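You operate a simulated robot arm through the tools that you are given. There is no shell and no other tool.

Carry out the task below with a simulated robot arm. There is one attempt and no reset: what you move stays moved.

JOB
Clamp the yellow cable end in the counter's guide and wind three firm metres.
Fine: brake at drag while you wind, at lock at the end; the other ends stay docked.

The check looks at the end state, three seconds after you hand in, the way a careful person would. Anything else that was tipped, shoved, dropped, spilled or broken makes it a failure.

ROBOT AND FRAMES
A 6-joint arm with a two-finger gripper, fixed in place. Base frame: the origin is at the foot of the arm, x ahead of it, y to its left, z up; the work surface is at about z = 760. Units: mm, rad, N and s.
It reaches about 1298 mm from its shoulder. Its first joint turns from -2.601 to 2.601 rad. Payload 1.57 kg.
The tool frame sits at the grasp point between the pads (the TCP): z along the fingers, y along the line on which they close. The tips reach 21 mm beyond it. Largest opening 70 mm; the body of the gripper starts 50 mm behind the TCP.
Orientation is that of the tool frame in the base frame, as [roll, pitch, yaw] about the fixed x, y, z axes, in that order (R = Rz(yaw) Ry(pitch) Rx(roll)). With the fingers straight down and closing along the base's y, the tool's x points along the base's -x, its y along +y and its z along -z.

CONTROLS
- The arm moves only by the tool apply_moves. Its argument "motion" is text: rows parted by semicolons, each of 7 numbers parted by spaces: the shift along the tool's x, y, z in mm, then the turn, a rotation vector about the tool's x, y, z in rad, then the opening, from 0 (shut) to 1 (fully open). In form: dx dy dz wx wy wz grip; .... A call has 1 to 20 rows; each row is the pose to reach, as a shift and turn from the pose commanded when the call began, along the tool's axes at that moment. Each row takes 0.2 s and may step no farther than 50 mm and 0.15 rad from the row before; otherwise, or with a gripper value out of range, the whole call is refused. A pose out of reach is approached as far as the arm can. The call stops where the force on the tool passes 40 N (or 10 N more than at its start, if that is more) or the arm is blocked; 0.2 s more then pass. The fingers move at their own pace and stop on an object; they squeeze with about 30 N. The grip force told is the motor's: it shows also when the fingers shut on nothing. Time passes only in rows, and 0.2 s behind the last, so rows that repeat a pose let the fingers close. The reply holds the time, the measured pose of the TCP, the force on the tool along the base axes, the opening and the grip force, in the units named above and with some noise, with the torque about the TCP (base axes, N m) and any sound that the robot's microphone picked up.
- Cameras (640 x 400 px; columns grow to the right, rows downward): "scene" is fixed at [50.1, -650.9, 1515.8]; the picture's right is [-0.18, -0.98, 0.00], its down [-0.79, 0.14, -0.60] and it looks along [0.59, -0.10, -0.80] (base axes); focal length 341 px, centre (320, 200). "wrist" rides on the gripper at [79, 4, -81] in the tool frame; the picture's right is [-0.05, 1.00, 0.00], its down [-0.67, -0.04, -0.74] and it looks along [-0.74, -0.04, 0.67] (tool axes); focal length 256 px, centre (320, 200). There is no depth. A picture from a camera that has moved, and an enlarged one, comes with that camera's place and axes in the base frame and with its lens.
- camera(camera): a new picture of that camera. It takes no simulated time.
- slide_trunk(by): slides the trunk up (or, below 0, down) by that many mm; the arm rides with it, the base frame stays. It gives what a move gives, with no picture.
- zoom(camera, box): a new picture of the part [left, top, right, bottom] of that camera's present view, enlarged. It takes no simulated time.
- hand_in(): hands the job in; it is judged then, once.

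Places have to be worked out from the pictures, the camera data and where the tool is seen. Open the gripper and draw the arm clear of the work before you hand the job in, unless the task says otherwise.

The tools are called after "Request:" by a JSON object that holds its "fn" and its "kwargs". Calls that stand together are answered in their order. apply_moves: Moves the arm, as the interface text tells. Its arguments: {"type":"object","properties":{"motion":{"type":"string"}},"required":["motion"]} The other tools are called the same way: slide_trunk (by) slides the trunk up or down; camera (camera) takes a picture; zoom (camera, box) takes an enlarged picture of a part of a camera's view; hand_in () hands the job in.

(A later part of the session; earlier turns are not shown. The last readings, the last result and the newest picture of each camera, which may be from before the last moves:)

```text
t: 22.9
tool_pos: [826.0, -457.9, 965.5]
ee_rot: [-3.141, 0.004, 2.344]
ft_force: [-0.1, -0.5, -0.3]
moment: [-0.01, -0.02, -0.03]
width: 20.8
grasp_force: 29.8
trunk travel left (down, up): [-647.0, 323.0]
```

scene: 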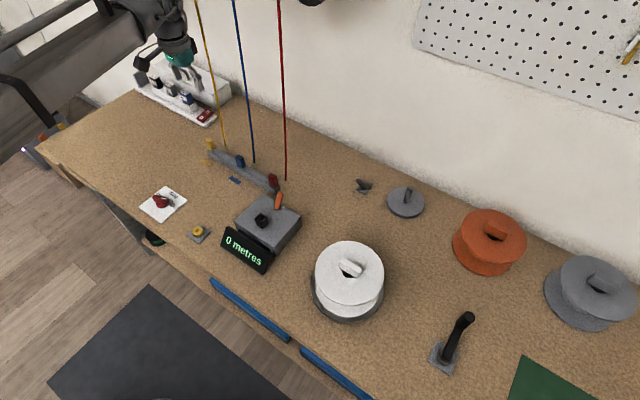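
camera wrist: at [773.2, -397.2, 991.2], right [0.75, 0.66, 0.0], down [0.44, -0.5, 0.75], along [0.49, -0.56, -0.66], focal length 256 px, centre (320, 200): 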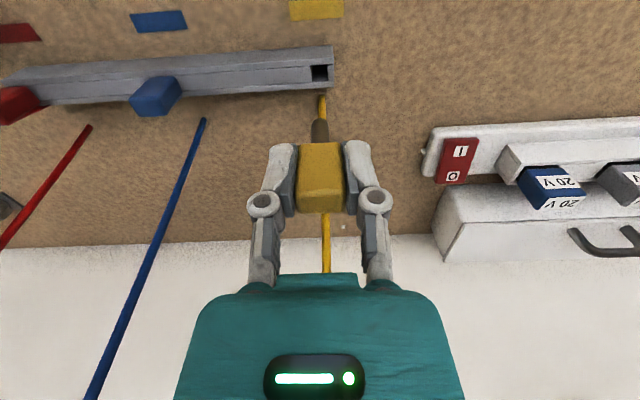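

The block is still held (20.8 mm, 30 N). I carry it horizontally to above the guide tube at about (505,-590).

Request:
{"fn": "apply_moves", "kwargs": {"motion": "16 -40 0 0 0 0 0; 32 -80 0 0 0 0 0; 48 -120 0 0 0 0 0; 64 -160 0 0 0 0 0; 80 -200 0 0 0 0 0; 96 -240 0 0 0 0 0; 112 -280 0 0 0 0 0; 129 -321 0 0 0 0 0; 129 -321 0 0 0 0 0"}}

Request:
{"fn": "camera", "kwargs": {"camera": "wrist"}}

Request:
{"fn": "camera", "kwargs": {"camera": "scene"}}

```text
t: 24.9
tool_pos: [505.9, -589.1, 965.4]
ee_rot: [3.14, 0.002, 2.344]
ft_force: [-0.2, 0.1, -0.5]
moment: [-0.02, -0.05, 0.01]
width: 20.6
grasp_force: 30.2
trunk travel left (down, up): [-647.0, 323.0]
```

```text
taken
camera wrist: at [453.5, -528.2, 1046.4], right [0.75, 0.66, 0.0], down [0.44, -0.5, 0.75], along [0.49, -0.56, -0.66], focal length 256 px, centre (320, 200)
```

wrist: 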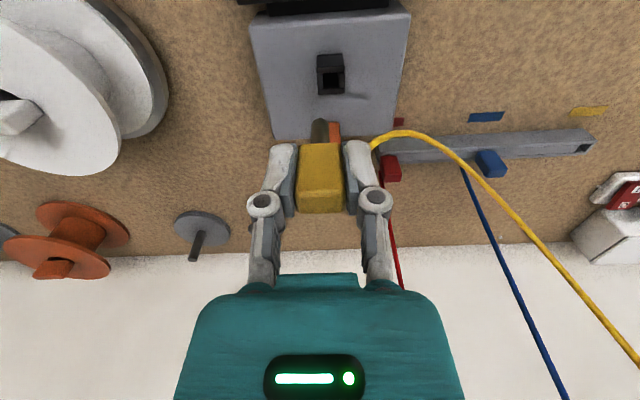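

```text
taken
```

scene: 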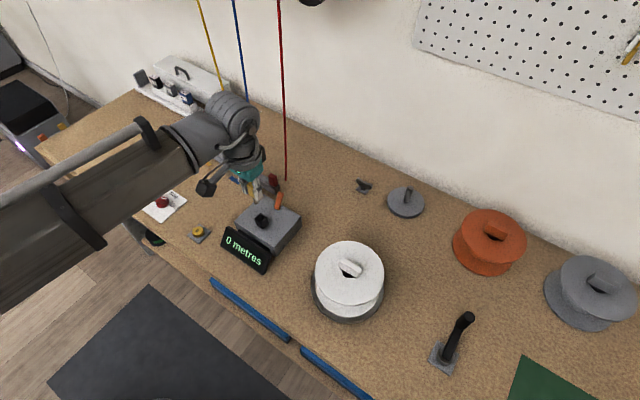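

Zooming on the tube and the pin in the wrist view to measure the offset.

Request:
{"fn": "zoom", "kwargs": {"camera": "wrist", "box": [260, 20, 400, 160]}}

Request:
{"fn": "zoom", "kwargs": {"camera": "wrist", "box": [295, 40, 365, 100]}}

```text
2.86 times, centred on (330, 90) of wrist
camera zoom: at [453.5, -528.2, 1046.4], right [0.75, 0.66, 0.0], down [0.44, -0.5, 0.75], along [0.49, -0.56, -0.66], focal length 731 px, centre (291, 514)
```

zoom: 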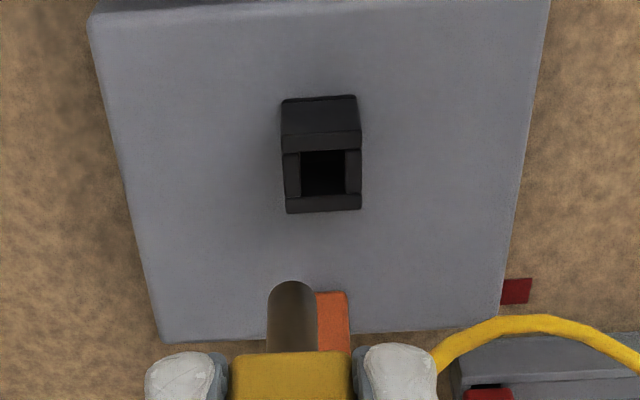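

```text
6.67 times, centred on (330, 70) of wrist
camera zoom: at [453.5, -528.2, 1046.4], right [0.75, 0.66, 0.0], down [0.44, -0.5, 0.75], along [0.49, -0.56, -0.66], focal length 1707 px, centre (253, 1067)
```

zoom: 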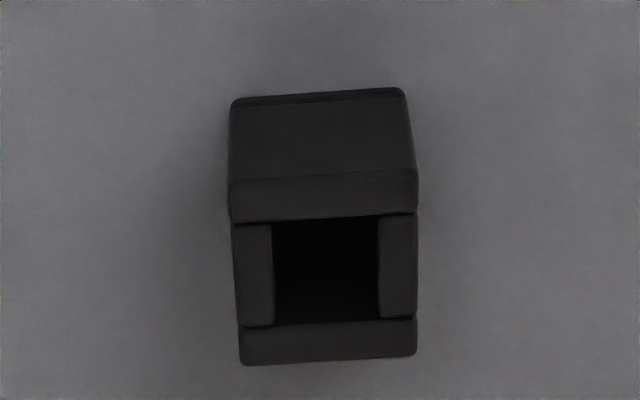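

The hole is about 11.7 mm square for a 10 mm pin, lying at +8 mm along tool y and about -1.6 mm along tool x from the TCP. I correct, then lower to bring the pin tip just above the tube.

Request:
{"fn": "apply_moves", "kwargs": {"motion": "-1.6 8 0 0 0 0 0; -1.6 8 0 0 0 0 0"}}

Request:
{"fn": "slide_trunk", "kwargs": {"by": -45}}

Request:
{"fn": "zoom", "kwargs": {"camera": "wrist", "box": [260, 60, 380, 170]}}

Request:
{"fn": "zoom", "kwargs": {"camera": "scene", "box": [225, 180, 305, 250]}}

```text
t: 25.5
tool_pos: [512.6, -583.8, 965.6]
ee_rot: [3.14, 0.004, 2.343]
ft_force: [0.3, 1.3, 0.0]
moment: [0.01, -0.01, -0.03]
width: 20.8
grasp_force: 29.8
trunk travel left (down, up): [-647.0, 323.0]
```

```text
t: 26.4
tool_pos: [512.6, -583.2, 920.1]
ee_rot: [-3.141, 0.005, 2.344]
ft_force: [0.1, -0.3, -0.8]
moment: [-0.03, -0.01, 0.03]
width: 20.5
grasp_force: 29.3
trunk travel left (down, up): [-602.0, 368.0]
```

```text
3.64 times, centred on (320, 115) of wrist
camera zoom: at [460.5, -523.1, 1001.3], right [0.75, 0.66, 0.0], down [0.44, -0.5, 0.75], along [0.49, -0.56, -0.66], focal length 931 px, centre (320, 509)
```

zoom: 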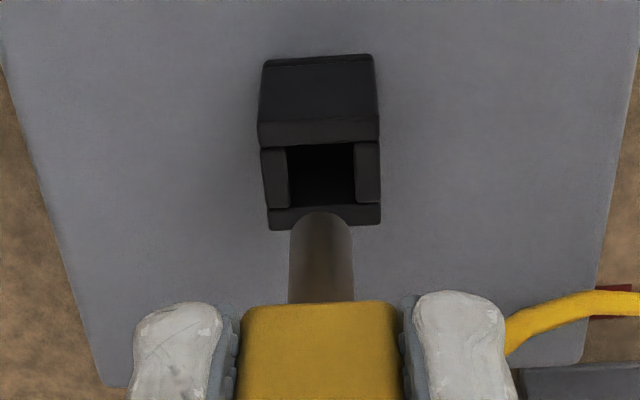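

```text
5.71 times, centred on (265, 215) of scene
camera zoom: at [50.1, -650.9, 1515.8], right [-0.18, -0.98, 0.0], down [-0.79, 0.14, -0.6], along [0.59, -0.1, -0.8], focal length 1947 px, centre (634, 114)
```

zoom: 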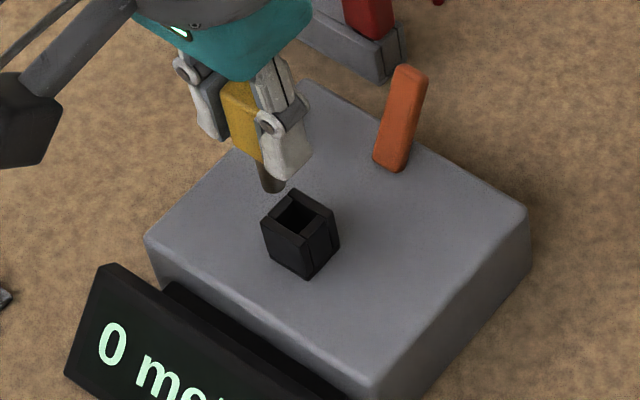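

Pin and hole agree laterally, but the views suggest the tube lies about 5-9 mm farther toward the wall and its top is at about z 840-845. I shift 6 mm toward the wall and lower 18 mm, then look again.

Request:
{"fn": "apply_moves", "kwargs": {"motion": "-6 0.2 0 0 0 0 0; -6 0.2 0 0 0 0 0"}}

Request:
{"fn": "slide_trunk", "kwargs": {"by": -18}}

Request:
{"fn": "zoom", "kwargs": {"camera": "wrist", "box": [280, 80, 360, 150]}}

Request:
{"fn": "zoom", "kwargs": {"camera": "scene", "box": [240, 190, 290, 240]}}

```text
t: 27.0
tool_pos: [517.4, -588.4, 919.7]
ee_rot: [3.141, 0.004, 2.345]
ft_force: [-0.3, -0.4, -0.6]
moment: [-0.01, -0.01, -0.01]
width: 20.6
grasp_force: 30.0
trunk travel left (down, up): [-602.0, 368.0]
```

```text
t: 27.7
tool_pos: [516.3, -588.3, 902.5]
ee_rot: [3.139, 0.003, 2.345]
ft_force: [-0.4, 0.2, 0.2]
moment: [-0.02, -0.01, 0.0]
width: 20.6
grasp_force: 30.4
trunk travel left (down, up): [-584.0, 386.0]
```

```text
5.71 times, centred on (320, 115) of wrist
camera zoom: at [464.2, -527.7, 983.3], right [0.75, 0.66, 0.0], down [0.44, -0.5, 0.75], along [0.49, -0.56, -0.66], focal length 1463 px, centre (320, 686)
```

zoom: 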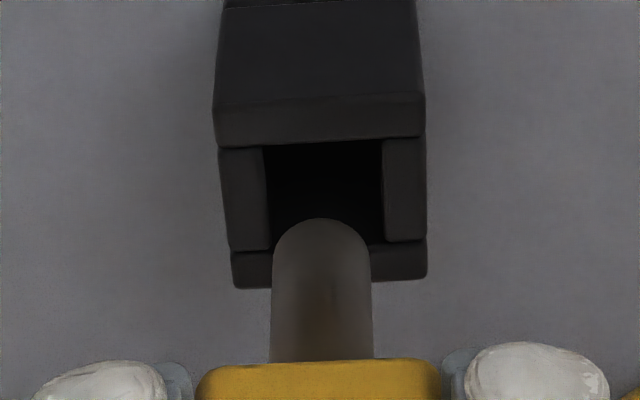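

```text
8.00 times, centred on (265, 215) of scene
camera zoom: at [50.1, -650.9, 1515.8], right [-0.18, -0.98, 0.0], down [-0.79, 0.14, -0.6], along [0.59, -0.1, -0.8], focal length 2726 px, centre (760, 80)
```

zoom: 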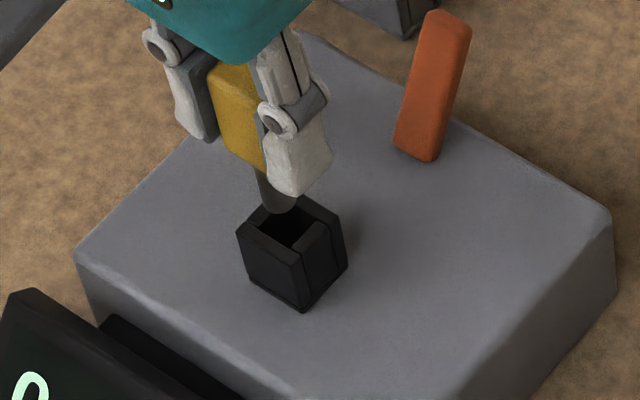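

Both cameras now agree: the tube top is at about z 840, and the hole is about 1.4 mm farther toward the wall and 0.6 mm along +y. I correct and lower 12 mm so the tip is just above the hole.

Request:
{"fn": "apply_moves", "kwargs": {"motion": "-1.4 0.6 0 0 0 0 0; -1.4 0.6 0 0 0 0 0; -1.4 0.6 0 0 0 0 0"}}

Request:
{"fn": "slide_trunk", "kwargs": {"by": -12}}

Request:
{"fn": "zoom", "kwargs": {"camera": "wrist", "box": [280, 90, 360, 160]}}

Request:
{"fn": "zoom", "kwargs": {"camera": "scene", "box": [245, 195, 285, 235]}}

```text
t: 28.5
tool_pos: [519.1, -588.5, 901.7]
ee_rot: [-3.141, 0.002, 2.344]
ft_force: [-0.1, -0.6, 0.8]
moment: [0.01, -0.01, 0.0]
width: 20.7
grasp_force: 29.6
trunk travel left (down, up): [-584.0, 386.0]
```

```text
t: 29.1
tool_pos: [518.4, -589.7, 891.7]
ee_rot: [-3.141, 0.005, 2.345]
ft_force: [0.7, -0.2, 0.0]
moment: [0.02, 0.01, 0.03]
width: 20.7
grasp_force: 30.0
trunk travel left (down, up): [-572.0, 398.0]
```

```text
5.71 times, centred on (320, 125) of wrist
camera zoom: at [465.6, -528.7, 971.3], right [0.75, 0.66, 0.0], down [0.44, -0.5, 0.75], along [0.49, -0.56, -0.66], focal length 1463 px, centre (320, 629)
```

zoom: 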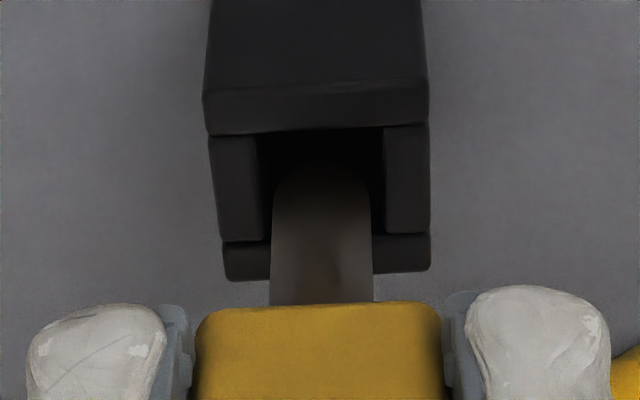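

```text
10.00 times, centred on (265, 215) of scene
camera zoom: at [50.1, -650.9, 1515.8], right [-0.18, -0.98, 0.0], down [-0.79, 0.14, -0.6], along [0.59, -0.1, -0.8], focal length 3407 px, centre (870, 50)
```

zoom: 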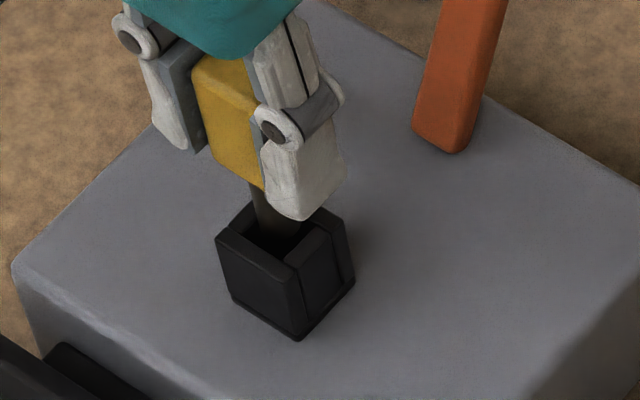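

The pin is within about 0.4 mm of the hole centre both ways, with the tip some 4 mm above the tube. I lower 8 mm and watch the force.

Request:
{"fn": "apply_moves", "kwargs": {"motion": "-0.4 0.2 0 0 0 0 0; -0.4 0.2 0 0 0 0 0"}}

Request:
{"fn": "slide_trunk", "kwargs": {"by": -8}}

Request:
{"fn": "zoom", "kwargs": {"camera": "wrist", "box": [280, 90, 360, 160]}}

Request:
{"fn": "zoom", "kwargs": {"camera": "scene", "box": [245, 195, 285, 235]}}

```text
t: 29.7
tool_pos: [519.3, -589.9, 891.0]
ee_rot: [-3.141, 0.003, 2.344]
ft_force: [-0.7, 0.2, -0.8]
moment: [0.03, -0.02, -0.03]
width: 20.7
grasp_force: 29.9
trunk travel left (down, up): [-572.0, 398.0]
```

```text
t: 30.2
tool_pos: [517.2, -588.8, 881.9]
ee_rot: [3.141, 0.004, 2.343]
ft_force: [-0.9, 2.5, -1.3]
moment: [0.07, 0.08, 0.0]
width: 20.7
grasp_force: 30.3
trunk travel left (down, up): [-564.0, 406.0]
```

```text
5.71 times, centred on (320, 125) of wrist
camera zoom: at [465.9, -528.9, 963.4], right [0.75, 0.66, 0.0], down [0.44, -0.5, 0.75], along [0.49, -0.56, -0.66], focal length 1463 px, centre (320, 629)
```

zoom: 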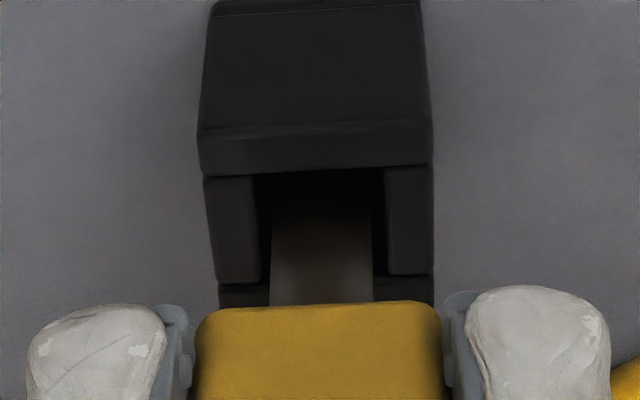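

```text
10.00 times, centred on (265, 215) of scene
camera zoom: at [50.1, -650.9, 1515.8], right [-0.18, -0.98, 0.0], down [-0.79, 0.14, -0.6], along [0.59, -0.1, -0.8], focal length 3407 px, centre (870, 50)
```

zoom: 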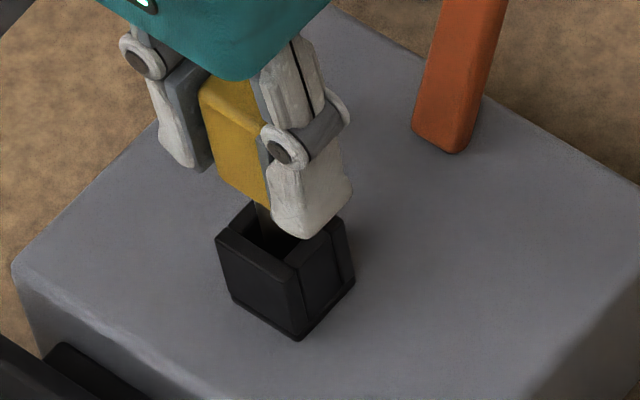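

The tip has entered the hole with only ~2.5 N pushing toward the operator. I ease back 0.5 mm that way and lower further in small steps.

Request:
{"fn": "apply_moves", "kwargs": {"motion": "0.5 0 0 0 0 0 0; 0.5 0 0 0 0 0 0"}}

Request:
{"fn": "slide_trunk", "kwargs": {"by": -7}}

```text
t: 30.8
tool_pos: [518.2, -589.5, 882.0]
ee_rot: [-3.14, 0.006, 2.343]
ft_force: [-0.5, -0.8, -0.3]
moment: [0.02, 0.02, -0.01]
width: 20.8
grasp_force: 30.5
trunk travel left (down, up): [-564.0, 406.0]
```

```text
t: 31.4
tool_pos: [518.0, -587.8, 875.8]
ee_rot: [3.14, 0.004, 2.345]
ft_force: [0.0, -0.6, -0.2]
moment: [-0.01, 0.04, -0.01]
width: 20.6
grasp_force: 30.3
trunk travel left (down, up): [-557.0, 413.0]
```

No contact force at z 876. I continue down 6 mm.

Request:
{"fn": "slide_trunk", "kwargs": {"by": -6}}

Request:
{"fn": "zoom", "kwargs": {"camera": "scene", "box": [245, 195, 285, 235]}}

Request:
{"fn": "zoom", "kwargs": {"camera": "wrist", "box": [270, 90, 370, 220]}}

```text
t: 31.9
tool_pos: [517.8, -589.1, 870.2]
ee_rot: [-3.141, 0.003, 2.345]
ft_force: [0.0, 0.0, 0.3]
moment: [-0.03, -0.04, 0.0]
width: 20.6
grasp_force: 29.9
trunk travel left (down, up): [-551.0, 419.0]
```

```text
10.00 times, centred on (265, 215) of scene
camera zoom: at [50.1, -650.9, 1515.8], right [-0.18, -0.98, 0.0], down [-0.79, 0.14, -0.6], along [0.59, -0.1, -0.8], focal length 3407 px, centre (870, 50)
```

zoom: 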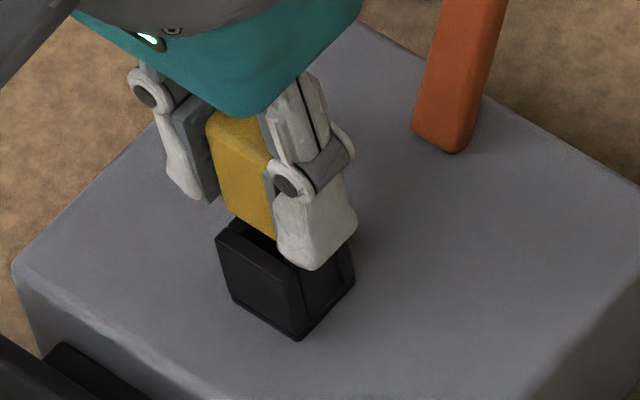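

```text
3.08 times, centred on (320, 155) of wrist
camera zoom: at [465.9, -528.5, 950.3], right [0.75, 0.66, 0.0], down [0.44, -0.5, 0.75], along [0.49, -0.56, -0.66], focal length 788 px, centre (320, 338)
```

zoom: 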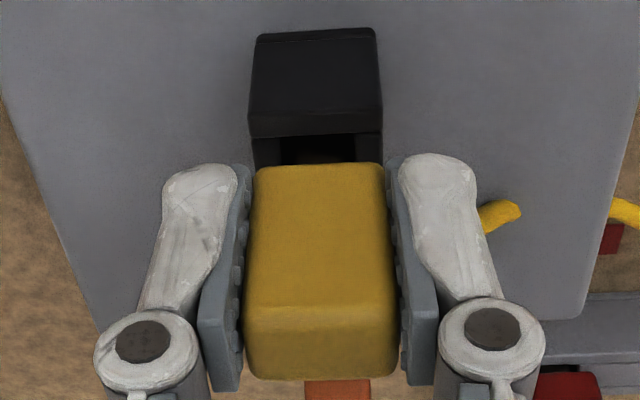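

About 6 mm remain before the block's shoulder meets the tube. I lower 4 mm more.

Request:
{"fn": "slide_trunk", "kwargs": {"by": -4}}

Request:
{"fn": "slide_trunk", "kwargs": {"by": -1.5}}

```text
t: 32.5
tool_pos: [518.1, -588.7, 865.6]
ee_rot: [-3.141, 0.005, 2.343]
ft_force: [0.3, 0.0, 3.2]
moment: [-0.01, -0.02, -0.01]
width: 20.7
grasp_force: 30.0
trunk travel left (down, up): [-547.0, 423.0]
```

```text
t: 33.0
tool_pos: [517.4, -588.4, 864.4]
ee_rot: [3.141, 0.007, 2.344]
ft_force: [3.0, -3.7, 20.7]
moment: [-0.21, -0.23, -0.01]
width: 20.5
grasp_force: 30.1
trunk travel left (down, up): [-545.0, 425.0]
```

Upward force rose to 20 N, so the block has seated on the tube at TCP z about 864.5. I check the view before releasing.

Request:
{"fn": "zoom", "kwargs": {"camera": "scene", "box": [235, 180, 305, 240]}}

Request:
{"fn": "zoom", "kwargs": {"camera": "wrist", "box": [250, 80, 390, 240]}}

```text
6.67 times, centred on (270, 210) of scene
camera zoom: at [50.1, -650.9, 1515.8], right [-0.18, -0.98, 0.0], down [-0.79, 0.14, -0.6], along [0.59, -0.1, -0.8], focal length 2271 px, centre (653, 133)
```

zoom: 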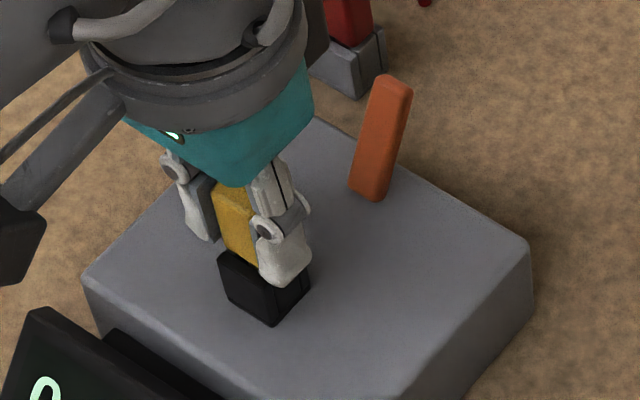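

```text
2.50 times, centred on (320, 160) of wrist
camera zoom: at [465.5, -528.0, 946.0], right [0.75, 0.66, 0.0], down [0.44, -0.5, 0.75], along [0.49, -0.56, -0.66], focal length 640 px, centre (320, 300)
```

zoom: 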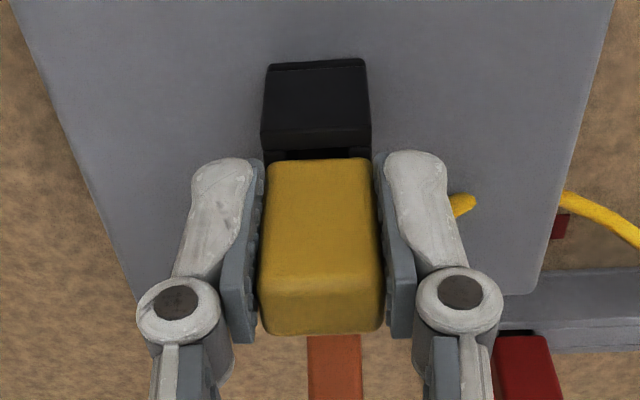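

The block is fully seated on the tube. I open the gripper in place.

Request:
{"fn": "apply_moves", "kwargs": {"motion": "0 0 0 0 0 0 0.4; 0 0 0 0 0 0 0.7; 0 0 0 0 0 0 1; 0 0 0 0 0 0 1; 0 0 0 0 0 0 1"}}

Request:
{"fn": "slide_trunk", "kwargs": {"by": 90}}

Request:
{"fn": "camera", "kwargs": {"camera": "wrist"}}

Request:
{"fn": "zoom", "kwargs": {"camera": "scene", "box": [205, 160, 325, 270]}}

```text
t: 34.2
tool_pos: [517.8, -587.9, 864.4]
ee_rot: [-3.141, 0.003, 2.343]
ft_force: [-0.1, -0.3, 0.6]
moment: [0.01, -0.03, 0.01]
width: 69.6
grasp_force: 0.0
trunk travel left (down, up): [-545.0, 425.0]
```

```text
t: 35.4
tool_pos: [517.5, -588.6, 953.8]
ee_rot: [-3.141, 0.004, 2.344]
ft_force: [-0.6, -0.2, 0.5]
moment: [-0.01, -0.01, 0.0]
width: 69.9
grasp_force: 0.0
trunk travel left (down, up): [-635.0, 335.0]
```

```text
taken
camera wrist: at [466.0, -528.5, 1034.8], right [0.75, 0.66, 0.0], down [0.44, -0.5, 0.75], along [0.49, -0.56, -0.66], focal length 256 px, centre (320, 200)
```

wrist: 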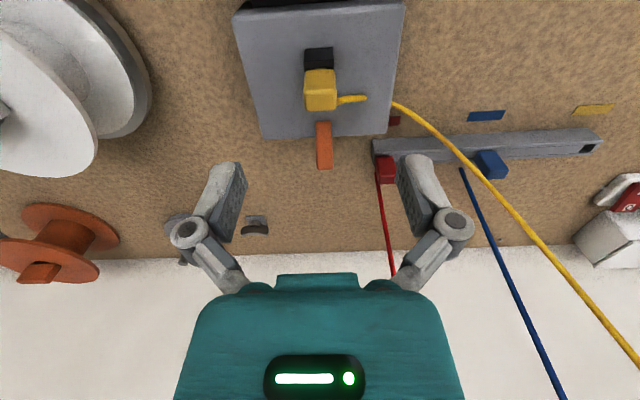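

```text
3.64 times, centred on (265, 215) of scene
camera zoom: at [50.1, -650.9, 1515.8], right [-0.18, -0.98, 0.0], down [-0.79, 0.14, -0.6], along [0.59, -0.1, -0.8], focal length 1239 px, centre (520, 146)
```

zoom: 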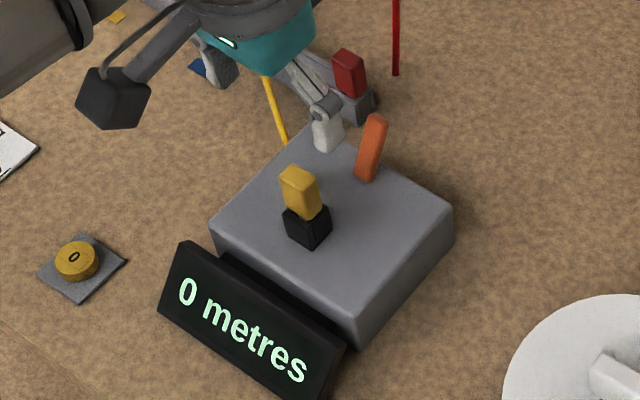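

The yellow end stands in the guide and stayed there. Next I study the orange clamp lever from the present wrist view.

Request:
{"fn": "zoom", "kwargs": {"camera": "wrist", "box": [270, 40, 390, 190]}}

Request:
{"fn": "zoom", "kwargs": {"camera": "scene", "box": [245, 180, 305, 240]}}

```text
2.67 times, centred on (330, 115) of wrist
camera zoom: at [466.0, -528.5, 1034.8], right [0.75, 0.66, 0.0], down [0.44, -0.5, 0.75], along [0.49, -0.56, -0.66], focal length 683 px, centre (293, 427)
```

zoom: 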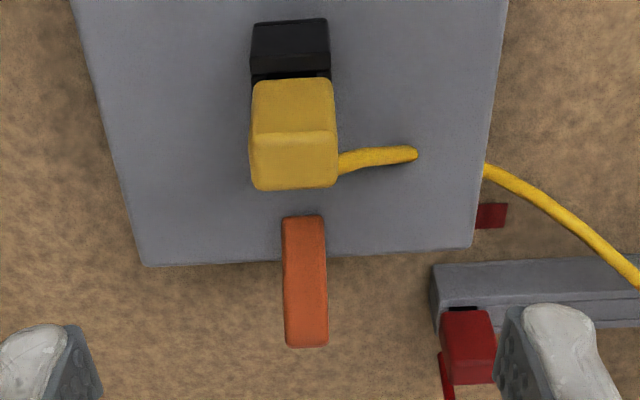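

```text
6.67 times, centred on (275, 210) of scene
camera zoom: at [50.1, -650.9, 1515.8], right [-0.18, -0.98, 0.0], down [-0.79, 0.14, -0.6], along [0.59, -0.1, -0.8], focal length 2271 px, centre (620, 133)
```

zoom: 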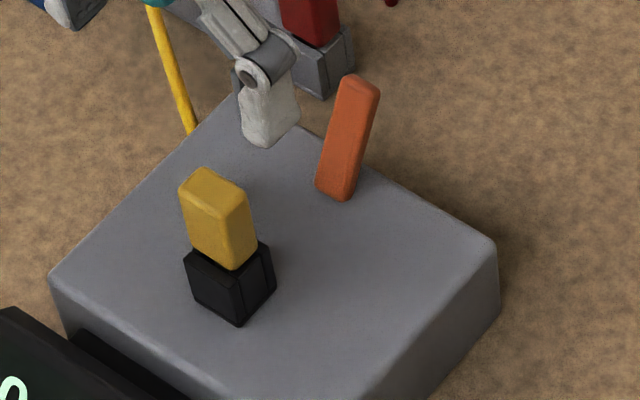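

The lever pivots near the box's rear edge (about 55 mm behind the guide) and leans back toward the wall by about 29°, its tip at roughly z 855, 79 mm behind. I close the fingers and move to a point behind it (toward the wall), still high above, before lowering.

Request:
{"fn": "apply_moves", "kwargs": {"motion": "-30 0 0 0 0 0 0; -65 0.5 0 0 0 0 0; -100 1 0 0 0 0 0; -100 1 0 0 0 0 0; -100 1 0 0 0 0 0"}}

Request:
{"fn": "camera", "kwargs": {"camera": "wrist"}}

Request:
{"fn": "camera", "kwargs": {"camera": "scene"}}

```text
t: 36.6
tool_pos: [589.1, -659.0, 953.4]
ee_rot: [-3.14, 0.006, 2.344]
ft_force: [0.3, 0.2, 0.3]
moment: [-0.02, -0.01, -0.01]
width: 0.1
grasp_force: 29.7
trunk travel left (down, up): [-635.0, 335.0]
```

```text
taken
camera wrist: at [536.8, -599.1, 1034.9], right [0.75, 0.66, 0.0], down [0.44, -0.5, 0.75], along [0.49, -0.56, -0.66], focal length 256 px, centre (320, 200)
```

wrist: 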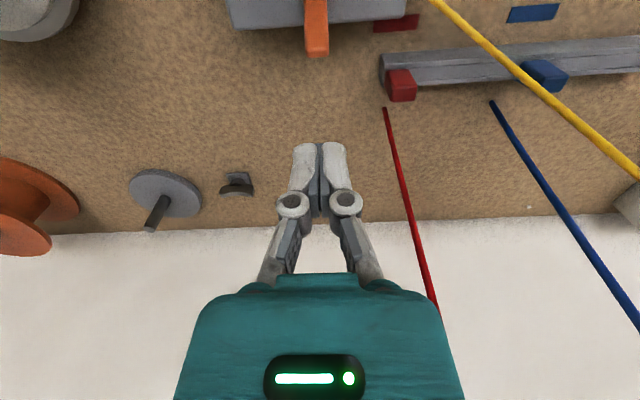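

```text
taken
```

scene: 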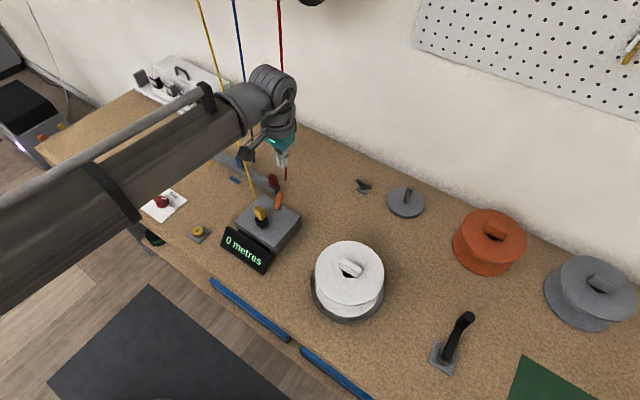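

The lever tip is ~21 mm ahead of the closed fingers toward the operator. I lower to about z 862 so that the fingertips come to about z 841, behind the lever.

Request:
{"fn": "slide_trunk", "kwargs": {"by": -91}}

Request:
{"fn": "camera", "kwargs": {"camera": "wrist"}}

Request:
{"fn": "zoom", "kwargs": {"camera": "scene", "box": [215, 150, 335, 260]}}

```text
t: 37.9
tool_pos: [589.1, -659.5, 861.6]
ee_rot: [-3.14, 0.005, 2.343]
ft_force: [-0.8, -0.6, -0.2]
moment: [0.0, -0.03, 0.01]
width: 0.1
grasp_force: 28.6
trunk travel left (down, up): [-544.0, 426.0]
```

```text
taken
camera wrist: at [536.9, -599.2, 943.9], right [0.75, 0.66, 0.0], down [0.44, -0.5, 0.75], along [0.49, -0.56, -0.66], focal length 256 px, centre (320, 200)
```

wrist: 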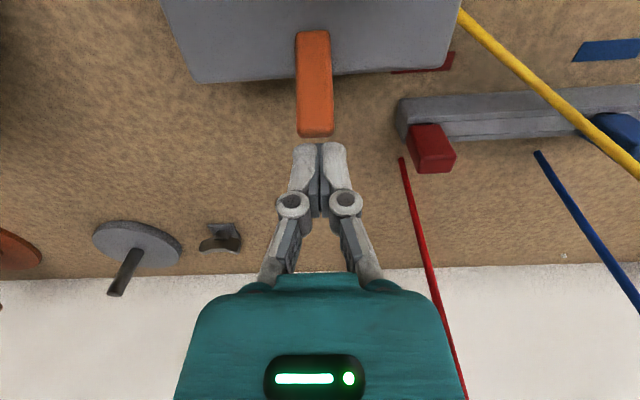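

```text
3.64 times, centred on (275, 205) of scene
camera zoom: at [50.1, -650.9, 1515.8], right [-0.18, -0.98, 0.0], down [-0.79, 0.14, -0.6], along [0.59, -0.1, -0.8], focal length 1239 px, centre (484, 182)
```

zoom: 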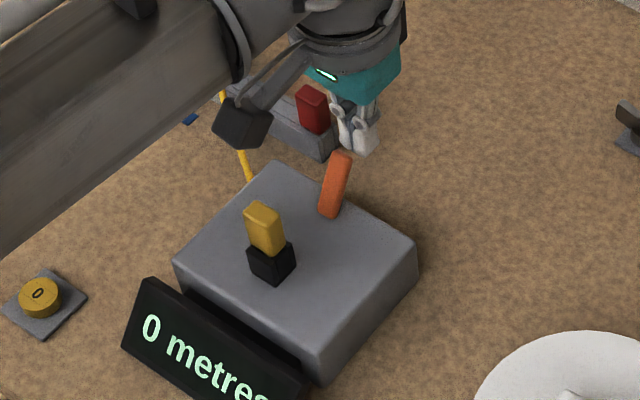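

The fingers are right behind the lever, lined up within 1 mm. I push toward the operator in small steps, first 30 mm.

Request:
{"fn": "apply_moves", "kwargs": {"motion": "5 -0.5 0 0 0 0 0; 10 -1 0 0 0 0 0; 14 -1 0 0 0 0 0; 18 -1 0 0 0 0 0; 22 -1 0 0 0 0 0; 26 -1 0 0 0 0 0; 30 -1 0 0 0 0 0"}}

Request:
{"fn": "zoom", "kwargs": {"camera": "scene", "box": [215, 150, 335, 260]}}

Request:
{"fn": "camera", "kwargs": {"camera": "wrist"}}

```text
t: 39.5
tool_pos: [567.5, -639.2, 862.1]
ee_rot: [-3.141, 0.005, 2.343]
ft_force: [-0.5, 0.2, 0.0]
moment: [0.01, -0.05, 0.03]
width: 0.0
grasp_force: 28.0
trunk travel left (down, up): [-544.0, 426.0]
```

```text
3.64 times, centred on (275, 205) of scene
camera zoom: at [50.1, -650.9, 1515.8], right [-0.18, -0.98, 0.0], down [-0.79, 0.14, -0.6], along [0.59, -0.1, -0.8], focal length 1239 px, centre (484, 182)
```

zoom: 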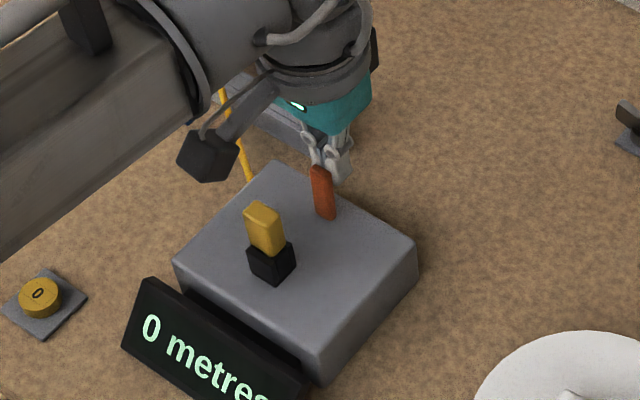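

```text
taken
camera wrist: at [516.1, -578.1, 943.8], right [0.75, 0.66, 0.0], down [0.44, -0.5, 0.75], along [0.49, -0.56, -0.66], focal length 256 px, centre (320, 200)
```

wrist: 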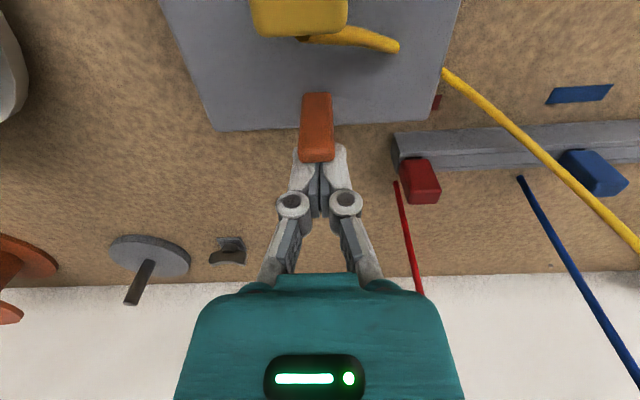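

The lever swings forward freely and is now almost upright. I continue pushing another 28 mm in small steps.

Request:
{"fn": "apply_moves", "kwargs": {"motion": "4 0 0 0 0 0 0; 8 0 0 0 0 0 0; 12 0 0 0 0 0 0; 16 0 0 0 0 0 0; 20 0 0 0 0 0 0; 24 0 0 0 0 0 0; 28 0 0 0 0 0 0"}}

Request:
{"fn": "zoom", "kwargs": {"camera": "scene", "box": [215, 150, 335, 260]}}

Request:
{"fn": "camera", "kwargs": {"camera": "wrist"}}

```text
t: 41.1
tool_pos: [551.5, -622.2, 863.0]
ee_rot: [-3.14, 0.011, 2.344]
ft_force: [20.7, -29.6, 19.6]
moment: [-0.32, -0.41, 0.25]
width: 6.0
grasp_force: 28.7
trunk travel left (down, up): [-544.0, 426.0]
```

```text
3.64 times, centred on (275, 205) of scene
camera zoom: at [50.1, -650.9, 1515.8], right [-0.18, -0.98, 0.0], down [-0.79, 0.14, -0.6], along [0.59, -0.1, -0.8], focal length 1239 px, centre (484, 182)
```

zoom: 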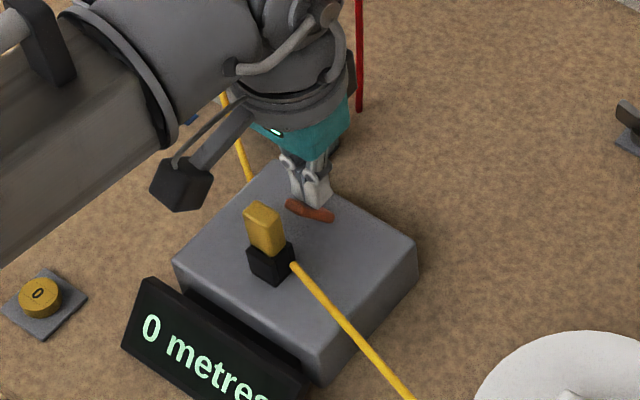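

```text
taken
camera wrist: at [499.0, -562.3, 942.9], right [0.75, 0.66, 0.0], down [0.43, -0.49, 0.75], along [0.5, -0.57, -0.66], focal length 256 px, centre (320, 200)
```

wrist: 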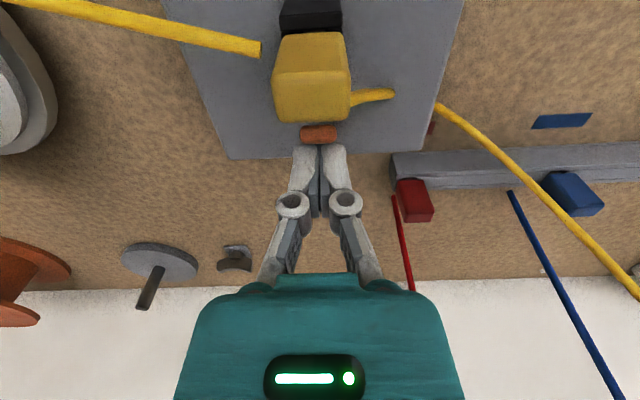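

The clamp has closed: a cable run now goes from the guide to the drum, and the lever is at its stop (about 41 N). I back the fingers off toward the wall and raise.

Request:
{"fn": "apply_moves", "kwargs": {"motion": "-6 0 0 0 0 0 0; -14 0 0 0 0 0 0; -24 0 0 0 0 0 0; -35 0 0 0 0 0 0"}}

Request:
{"fn": "slide_trunk", "kwargs": {"by": 90}}

Request:
{"fn": "zoom", "kwargs": {"camera": "scene", "box": [215, 150, 335, 260]}}

Request:
{"fn": "camera", "kwargs": {"camera": "scene"}}

Request:
{"fn": "camera", "kwargs": {"camera": "wrist"}}

```text
t: 42.1
tool_pos: [571.3, -644.6, 863.3]
ee_rot: [3.141, 0.003, 2.344]
ft_force: [-0.4, -0.8, -0.3]
moment: [-0.03, 0.02, -0.01]
width: 0.0
grasp_force: 28.9
trunk travel left (down, up): [-544.0, 426.0]
```

```text
t: 43.4
tool_pos: [571.0, -644.4, 953.4]
ee_rot: [3.142, 0.003, 2.345]
ft_force: [-0.5, 0.1, -0.2]
moment: [0.01, 0.0, -0.01]
width: 0.0
grasp_force: 28.6
trunk travel left (down, up): [-634.0, 336.0]
```

```text
3.64 times, centred on (275, 205) of scene
camera zoom: at [50.1, -650.9, 1515.8], right [-0.18, -0.98, 0.0], down [-0.79, 0.14, -0.6], along [0.59, -0.1, -0.8], focal length 1239 px, centre (484, 182)
```

zoom: 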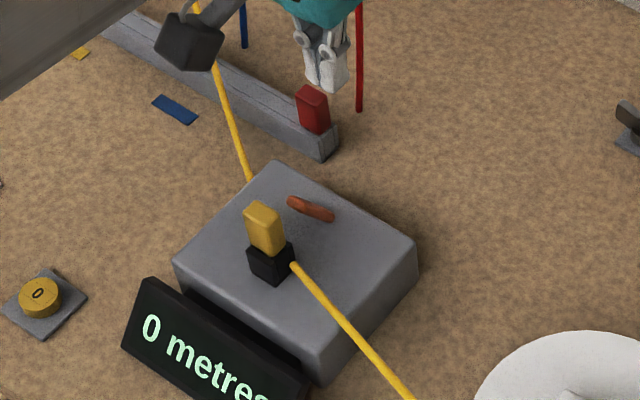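

```text
taken
```

scene: 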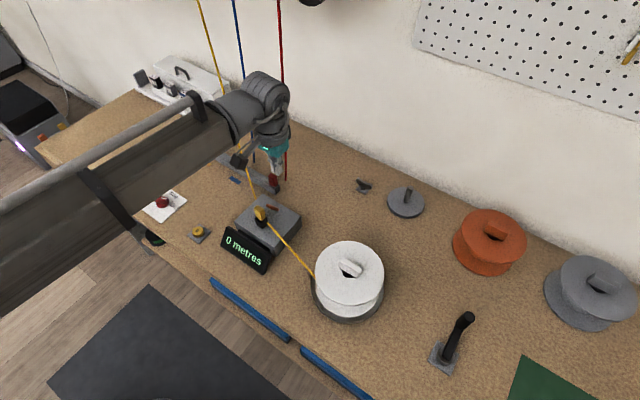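

```text
taken
camera wrist: at [519.1, -584.5, 1033.8], right [0.75, 0.66, 0.0], down [0.44, -0.5, 0.75], along [0.49, -0.56, -0.66], focal length 256 px, centre (320, 200)
```

wrist: 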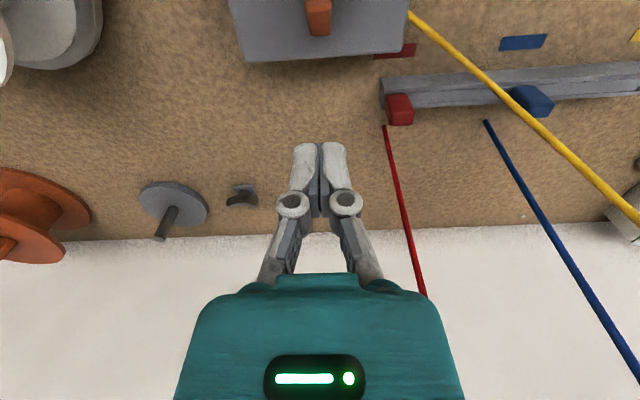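

The clamp stays closed and the display reads 0 metres. I now go to the brake knob, around the operator side of the counter so as not to sweep across the yellow cable.

Request:
{"fn": "apply_moves", "kwargs": {"motion": "40 0 0 0 0 0 0.3; 80 0 0 0 0 0 0.6; 120 5 0 0 0 0 1; 140 45 0 0 0 0 1; 150 90 0 0 0 0 1; 155 135 0 0 0 0 1; 160 180 0 0 0 0 1; 163 225 0 0 0 0 1; 164 270 0 0 0 0 1; 164 270 0 0 0 0 1"}}

Request:
{"fn": "camera", "kwargs": {"camera": "wrist"}}

Request:
{"fn": "camera", "kwargs": {"camera": "scene"}}

```text
t: 45.5
tool_pos: [651.5, -335.6, 953.1]
ee_rot: [-3.141, 0.005, 2.344]
ft_force: [0.0, 0.4, -0.4]
moment: [0.04, 0.03, 0.0]
width: 70.2
grasp_force: 0.1
trunk travel left (down, up): [-634.0, 336.0]
```

```text
taken
camera wrist: at [598.8, -275.7, 1033.8], right [0.75, 0.66, 0.0], down [0.44, -0.5, 0.75], along [0.49, -0.56, -0.66], focal length 256 px, centre (320, 200)
```

wrist: 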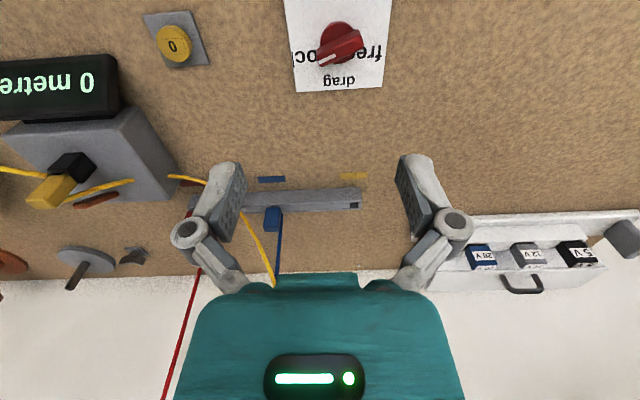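

```text
taken
```

scene: 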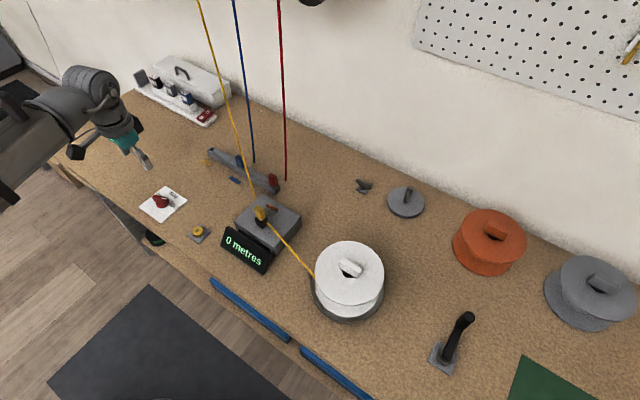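

Zooming in on the brake card and knob.

Request:
{"fn": "zoom", "kwargs": {"camera": "wrist", "box": [275, 0, 405, 100]}}

Request:
{"fn": "zoom", "kwargs": {"camera": "scene", "box": [130, 180, 195, 230]}}

```text
4.00 times, centred on (340, 50) of wrist
camera zoom: at [598.8, -275.7, 1033.8], right [0.75, 0.66, 0.0], down [0.44, -0.5, 0.75], along [0.49, -0.56, -0.66], focal length 1024 px, centre (240, 800)
```

zoom: 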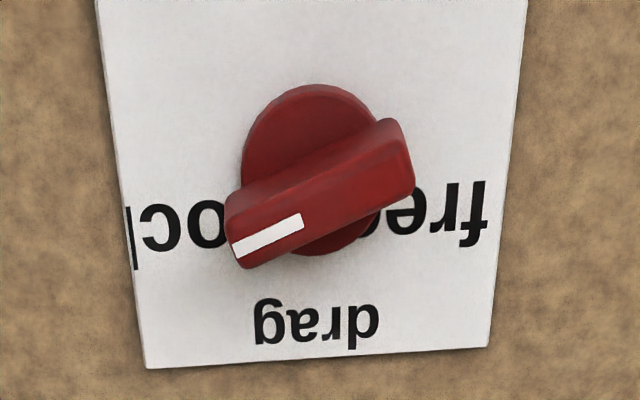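

```text
8.00 times, centred on (162, 205) of scene
camera zoom: at [50.1, -650.9, 1515.8], right [-0.18, -0.98, 0.0], down [-0.79, 0.14, -0.6], along [0.59, -0.1, -0.8], focal length 2726 px, centre (1580, 160)
```

zoom: 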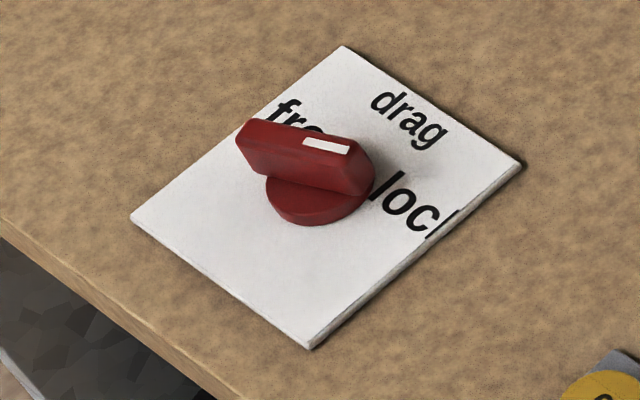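

The card shows "drag" straight toward the wall, "lock" to the operator's right and "free" to the left; the white mark points right-forward, so the brake is at lock now. I centre over the knob (about 4.7, 17 mm off) and lower for a closer look.

Request:
{"fn": "apply_moves", "kwargs": {"motion": "4.7 17 0 0 0 0 1; 4.7 17 0 0 0 0 1"}}

Request:
{"fn": "slide_trunk", "kwargs": {"by": -65}}

Request:
{"fn": "zoom", "kwargs": {"camera": "wrist", "box": [260, 40, 380, 140]}}

Request:
{"fn": "zoom", "kwargs": {"camera": "scene", "box": [130, 160, 210, 230]}}

```text
t: 46.1
tool_pos: [659.9, -319.7, 952.4]
ee_rot: [-3.141, 0.007, 2.343]
ft_force: [-1.3, 0.5, -0.2]
moment: [-0.02, -0.03, -0.01]
width: 70.1
grasp_force: 0.1
trunk travel left (down, up): [-634.0, 336.0]
```

```text
t: 47.2
tool_pos: [660.7, -320.4, 888.0]
ee_rot: [-3.141, 0.005, 2.345]
ft_force: [-0.4, -0.3, 0.2]
moment: [0.04, 0.01, -0.03]
width: 70.0
grasp_force: 0.1
trunk travel left (down, up): [-569.0, 401.0]
```

```text
4.00 times, centred on (320, 90) of wrist
camera zoom: at [607.5, -259.9, 968.9], right [0.75, 0.66, 0.0], down [0.44, -0.5, 0.75], along [0.49, -0.56, -0.66], focal length 1024 px, centre (320, 640)
```

zoom: 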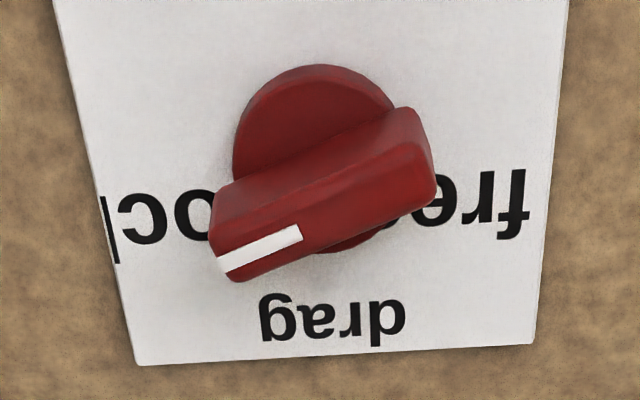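

```text
5.71 times, centred on (170, 195) of scene
camera zoom: at [50.1, -650.9, 1515.8], right [-0.18, -0.98, 0.0], down [-0.79, 0.14, -0.6], along [0.59, -0.1, -0.8], focal length 1947 px, centre (1177, 229)
```

zoom: 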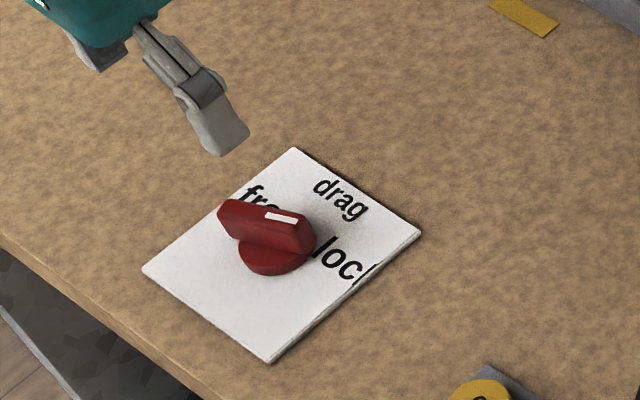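

The knob axis is within about 2 mm of the tool axis, the bar's top is at about z 798, and its mark stands roughly 60-70° right of "drag", i.e. at lock. I turn the gripper 1.22 rad so that it closes across the bar.

Request:
{"fn": "apply_moves", "kwargs": {"motion": "-2 0.3 0 0 0 0.136 1; -2 0.3 0 0 0 0.272 1; -2 0.3 0 0 0 0.408 1; -2 0.3 0 0 0 0.544 1; -2 0.3 0 0 0 0.68 1; -2 0.3 0 0 0 0.816 1; -2 0.3 0 0 0 0.952 1; -2 0.3 0 0 0 1.088 1; -2 0.3 0 0 0 1.222 1; -2 0.3 0 0 0 1.222 1"}}

Request:
{"fn": "camera", "kwargs": {"camera": "wrist"}}

Request:
{"fn": "zoom", "kwargs": {"camera": "wrist", "box": [260, 40, 380, 140]}}

```text
t: 49.4
tool_pos: [661.2, -322.7, 888.3]
ee_rot: [3.137, 0.002, 1.12]
ft_force: [0.0, 0.5, -0.2]
moment: [-0.01, -0.01, -0.03]
width: 70.0
grasp_force: 0.0
trunk travel left (down, up): [-569.0, 401.0]
```

```text
taken
camera wrist: at [699.7, -252.4, 969.1], right [0.88, -0.48, 0.0], down [-0.32, -0.58, 0.75], along [-0.36, -0.65, -0.67], focal length 256 px, centre (320, 200)
```

wrist: 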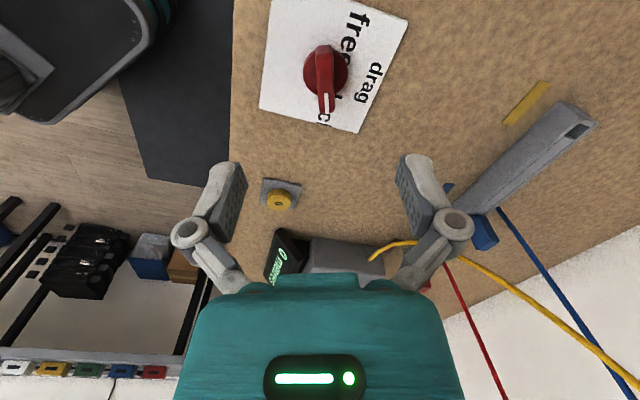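

```text
4.00 times, centred on (320, 90) of wrist
camera zoom: at [699.7, -252.4, 969.1], right [0.88, -0.48, 0.0], down [-0.32, -0.58, 0.75], along [-0.36, -0.65, -0.67], focal length 1024 px, centre (320, 640)
```

zoom: 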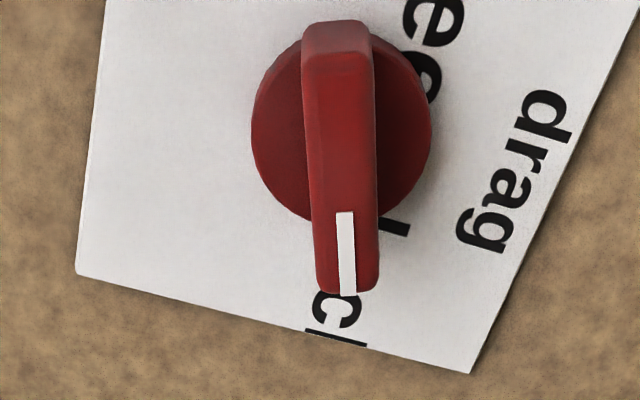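

The bar is parallel to the tool's x axis now, offset about 4 mm along +y. I shift by that and lower 55 mm to check the centring at close range.

Request:
{"fn": "apply_moves", "kwargs": {"motion": "0 4 0 0 0 0 1; 0 4 0 0 0 0 1"}}

Request:
{"fn": "slide_trunk", "kwargs": {"by": -55}}

Request:
{"fn": "zoom", "kwargs": {"camera": "wrist", "box": [220, 60, 420, 210]}}

Request:
{"fn": "zoom", "kwargs": {"camera": "scene", "box": [130, 160, 210, 230]}}

```text
t: 50.0
tool_pos: [664.0, -323.3, 887.8]
ee_rot: [3.138, 0.001, 1.12]
ft_force: [-0.6, -0.2, -0.3]
moment: [0.03, 0.01, 0.0]
width: 69.9
grasp_force: 0.0
trunk travel left (down, up): [-569.0, 401.0]
```

```text
t: 51.0
tool_pos: [664.9, -324.3, 832.8]
ee_rot: [3.137, 0.002, 1.123]
ft_force: [0.3, -0.7, -0.2]
moment: [0.03, -0.02, 0.03]
width: 70.2
grasp_force: 0.0
trunk travel left (down, up): [-514.0, 456.0]
```

```text
2.67 times, centred on (320, 135) of wrist
camera zoom: at [702.9, -253.7, 914.1], right [0.88, -0.48, 0.0], down [-0.32, -0.58, 0.75], along [-0.36, -0.66, -0.67], focal length 683 px, centre (320, 373)
```

zoom: 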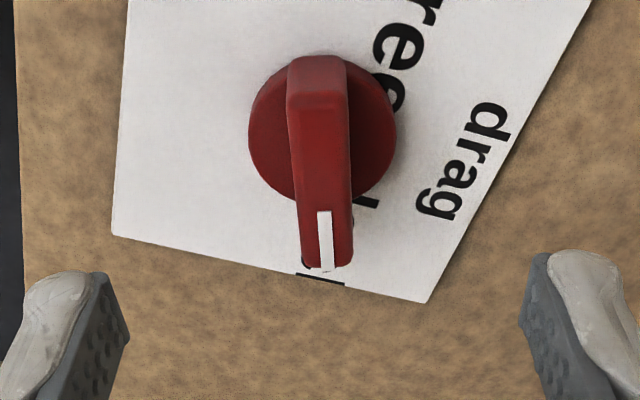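

```text
5.71 times, centred on (170, 195) of scene
camera zoom: at [50.1, -650.9, 1515.8], right [-0.18, -0.98, 0.0], down [-0.79, 0.14, -0.6], along [0.59, -0.1, -0.8], focal length 1947 px, centre (1177, 229)
```

zoom: 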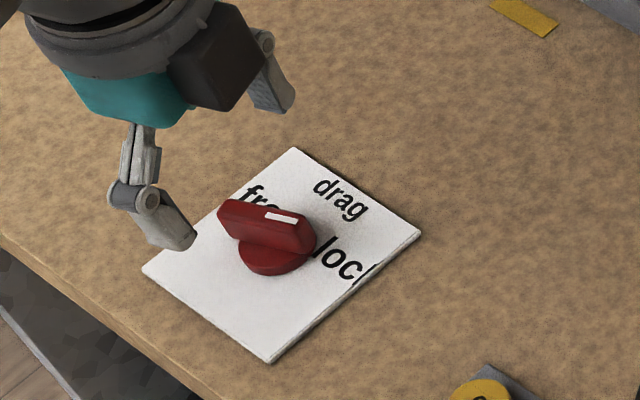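

Lateral centring is within 0.5 mm; the bar's top must be near z 788 and the disc near 768. I lower to about z 795 and close the fingers across the bar.

Request:
{"fn": "slide_trunk", "kwargs": {"by": -37.5}}

Request:
{"fn": "zoom", "kwargs": {"camera": "wrist", "box": [220, 80, 420, 230]}}

Request:
{"fn": "zoom", "kwargs": {"camera": "scene", "box": [130, 170, 200, 230]}}

```text
t: 51.8
tool_pos: [664.3, -323.8, 795.3]
ee_rot: [3.137, 0.001, 1.124]
ft_force: [0.4, 0.3, -0.4]
moment: [0.01, 0.02, -0.01]
width: 70.5
grasp_force: 0.0
trunk travel left (down, up): [-477.0, 493.0]
```

```text
2.67 times, centred on (320, 155) of wrist
camera zoom: at [702.9, -253.8, 876.6], right [0.88, -0.48, 0.0], down [-0.32, -0.58, 0.75], along [-0.36, -0.66, -0.67], focal length 683 px, centre (320, 320)
```

zoom: 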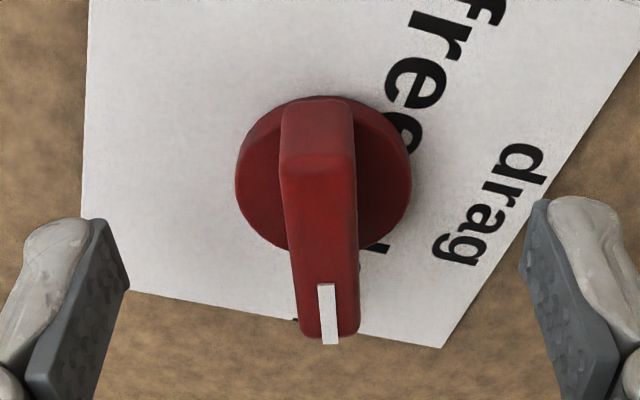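

```text
6.67 times, centred on (165, 200) of scene
camera zoom: at [50.1, -650.9, 1515.8], right [-0.18, -0.98, 0.0], down [-0.79, 0.14, -0.6], along [0.59, -0.1, -0.8], focal length 2271 px, centre (1353, 200)
```

zoom: 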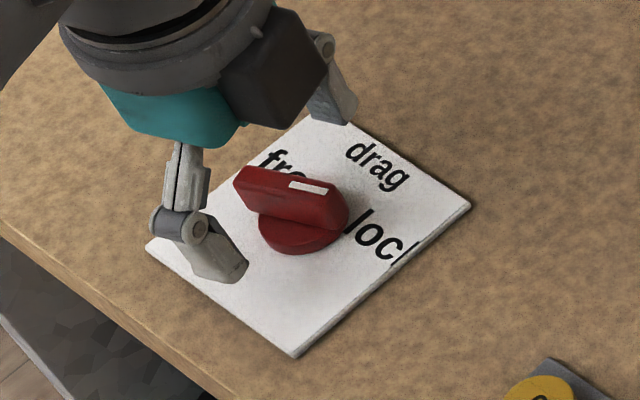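

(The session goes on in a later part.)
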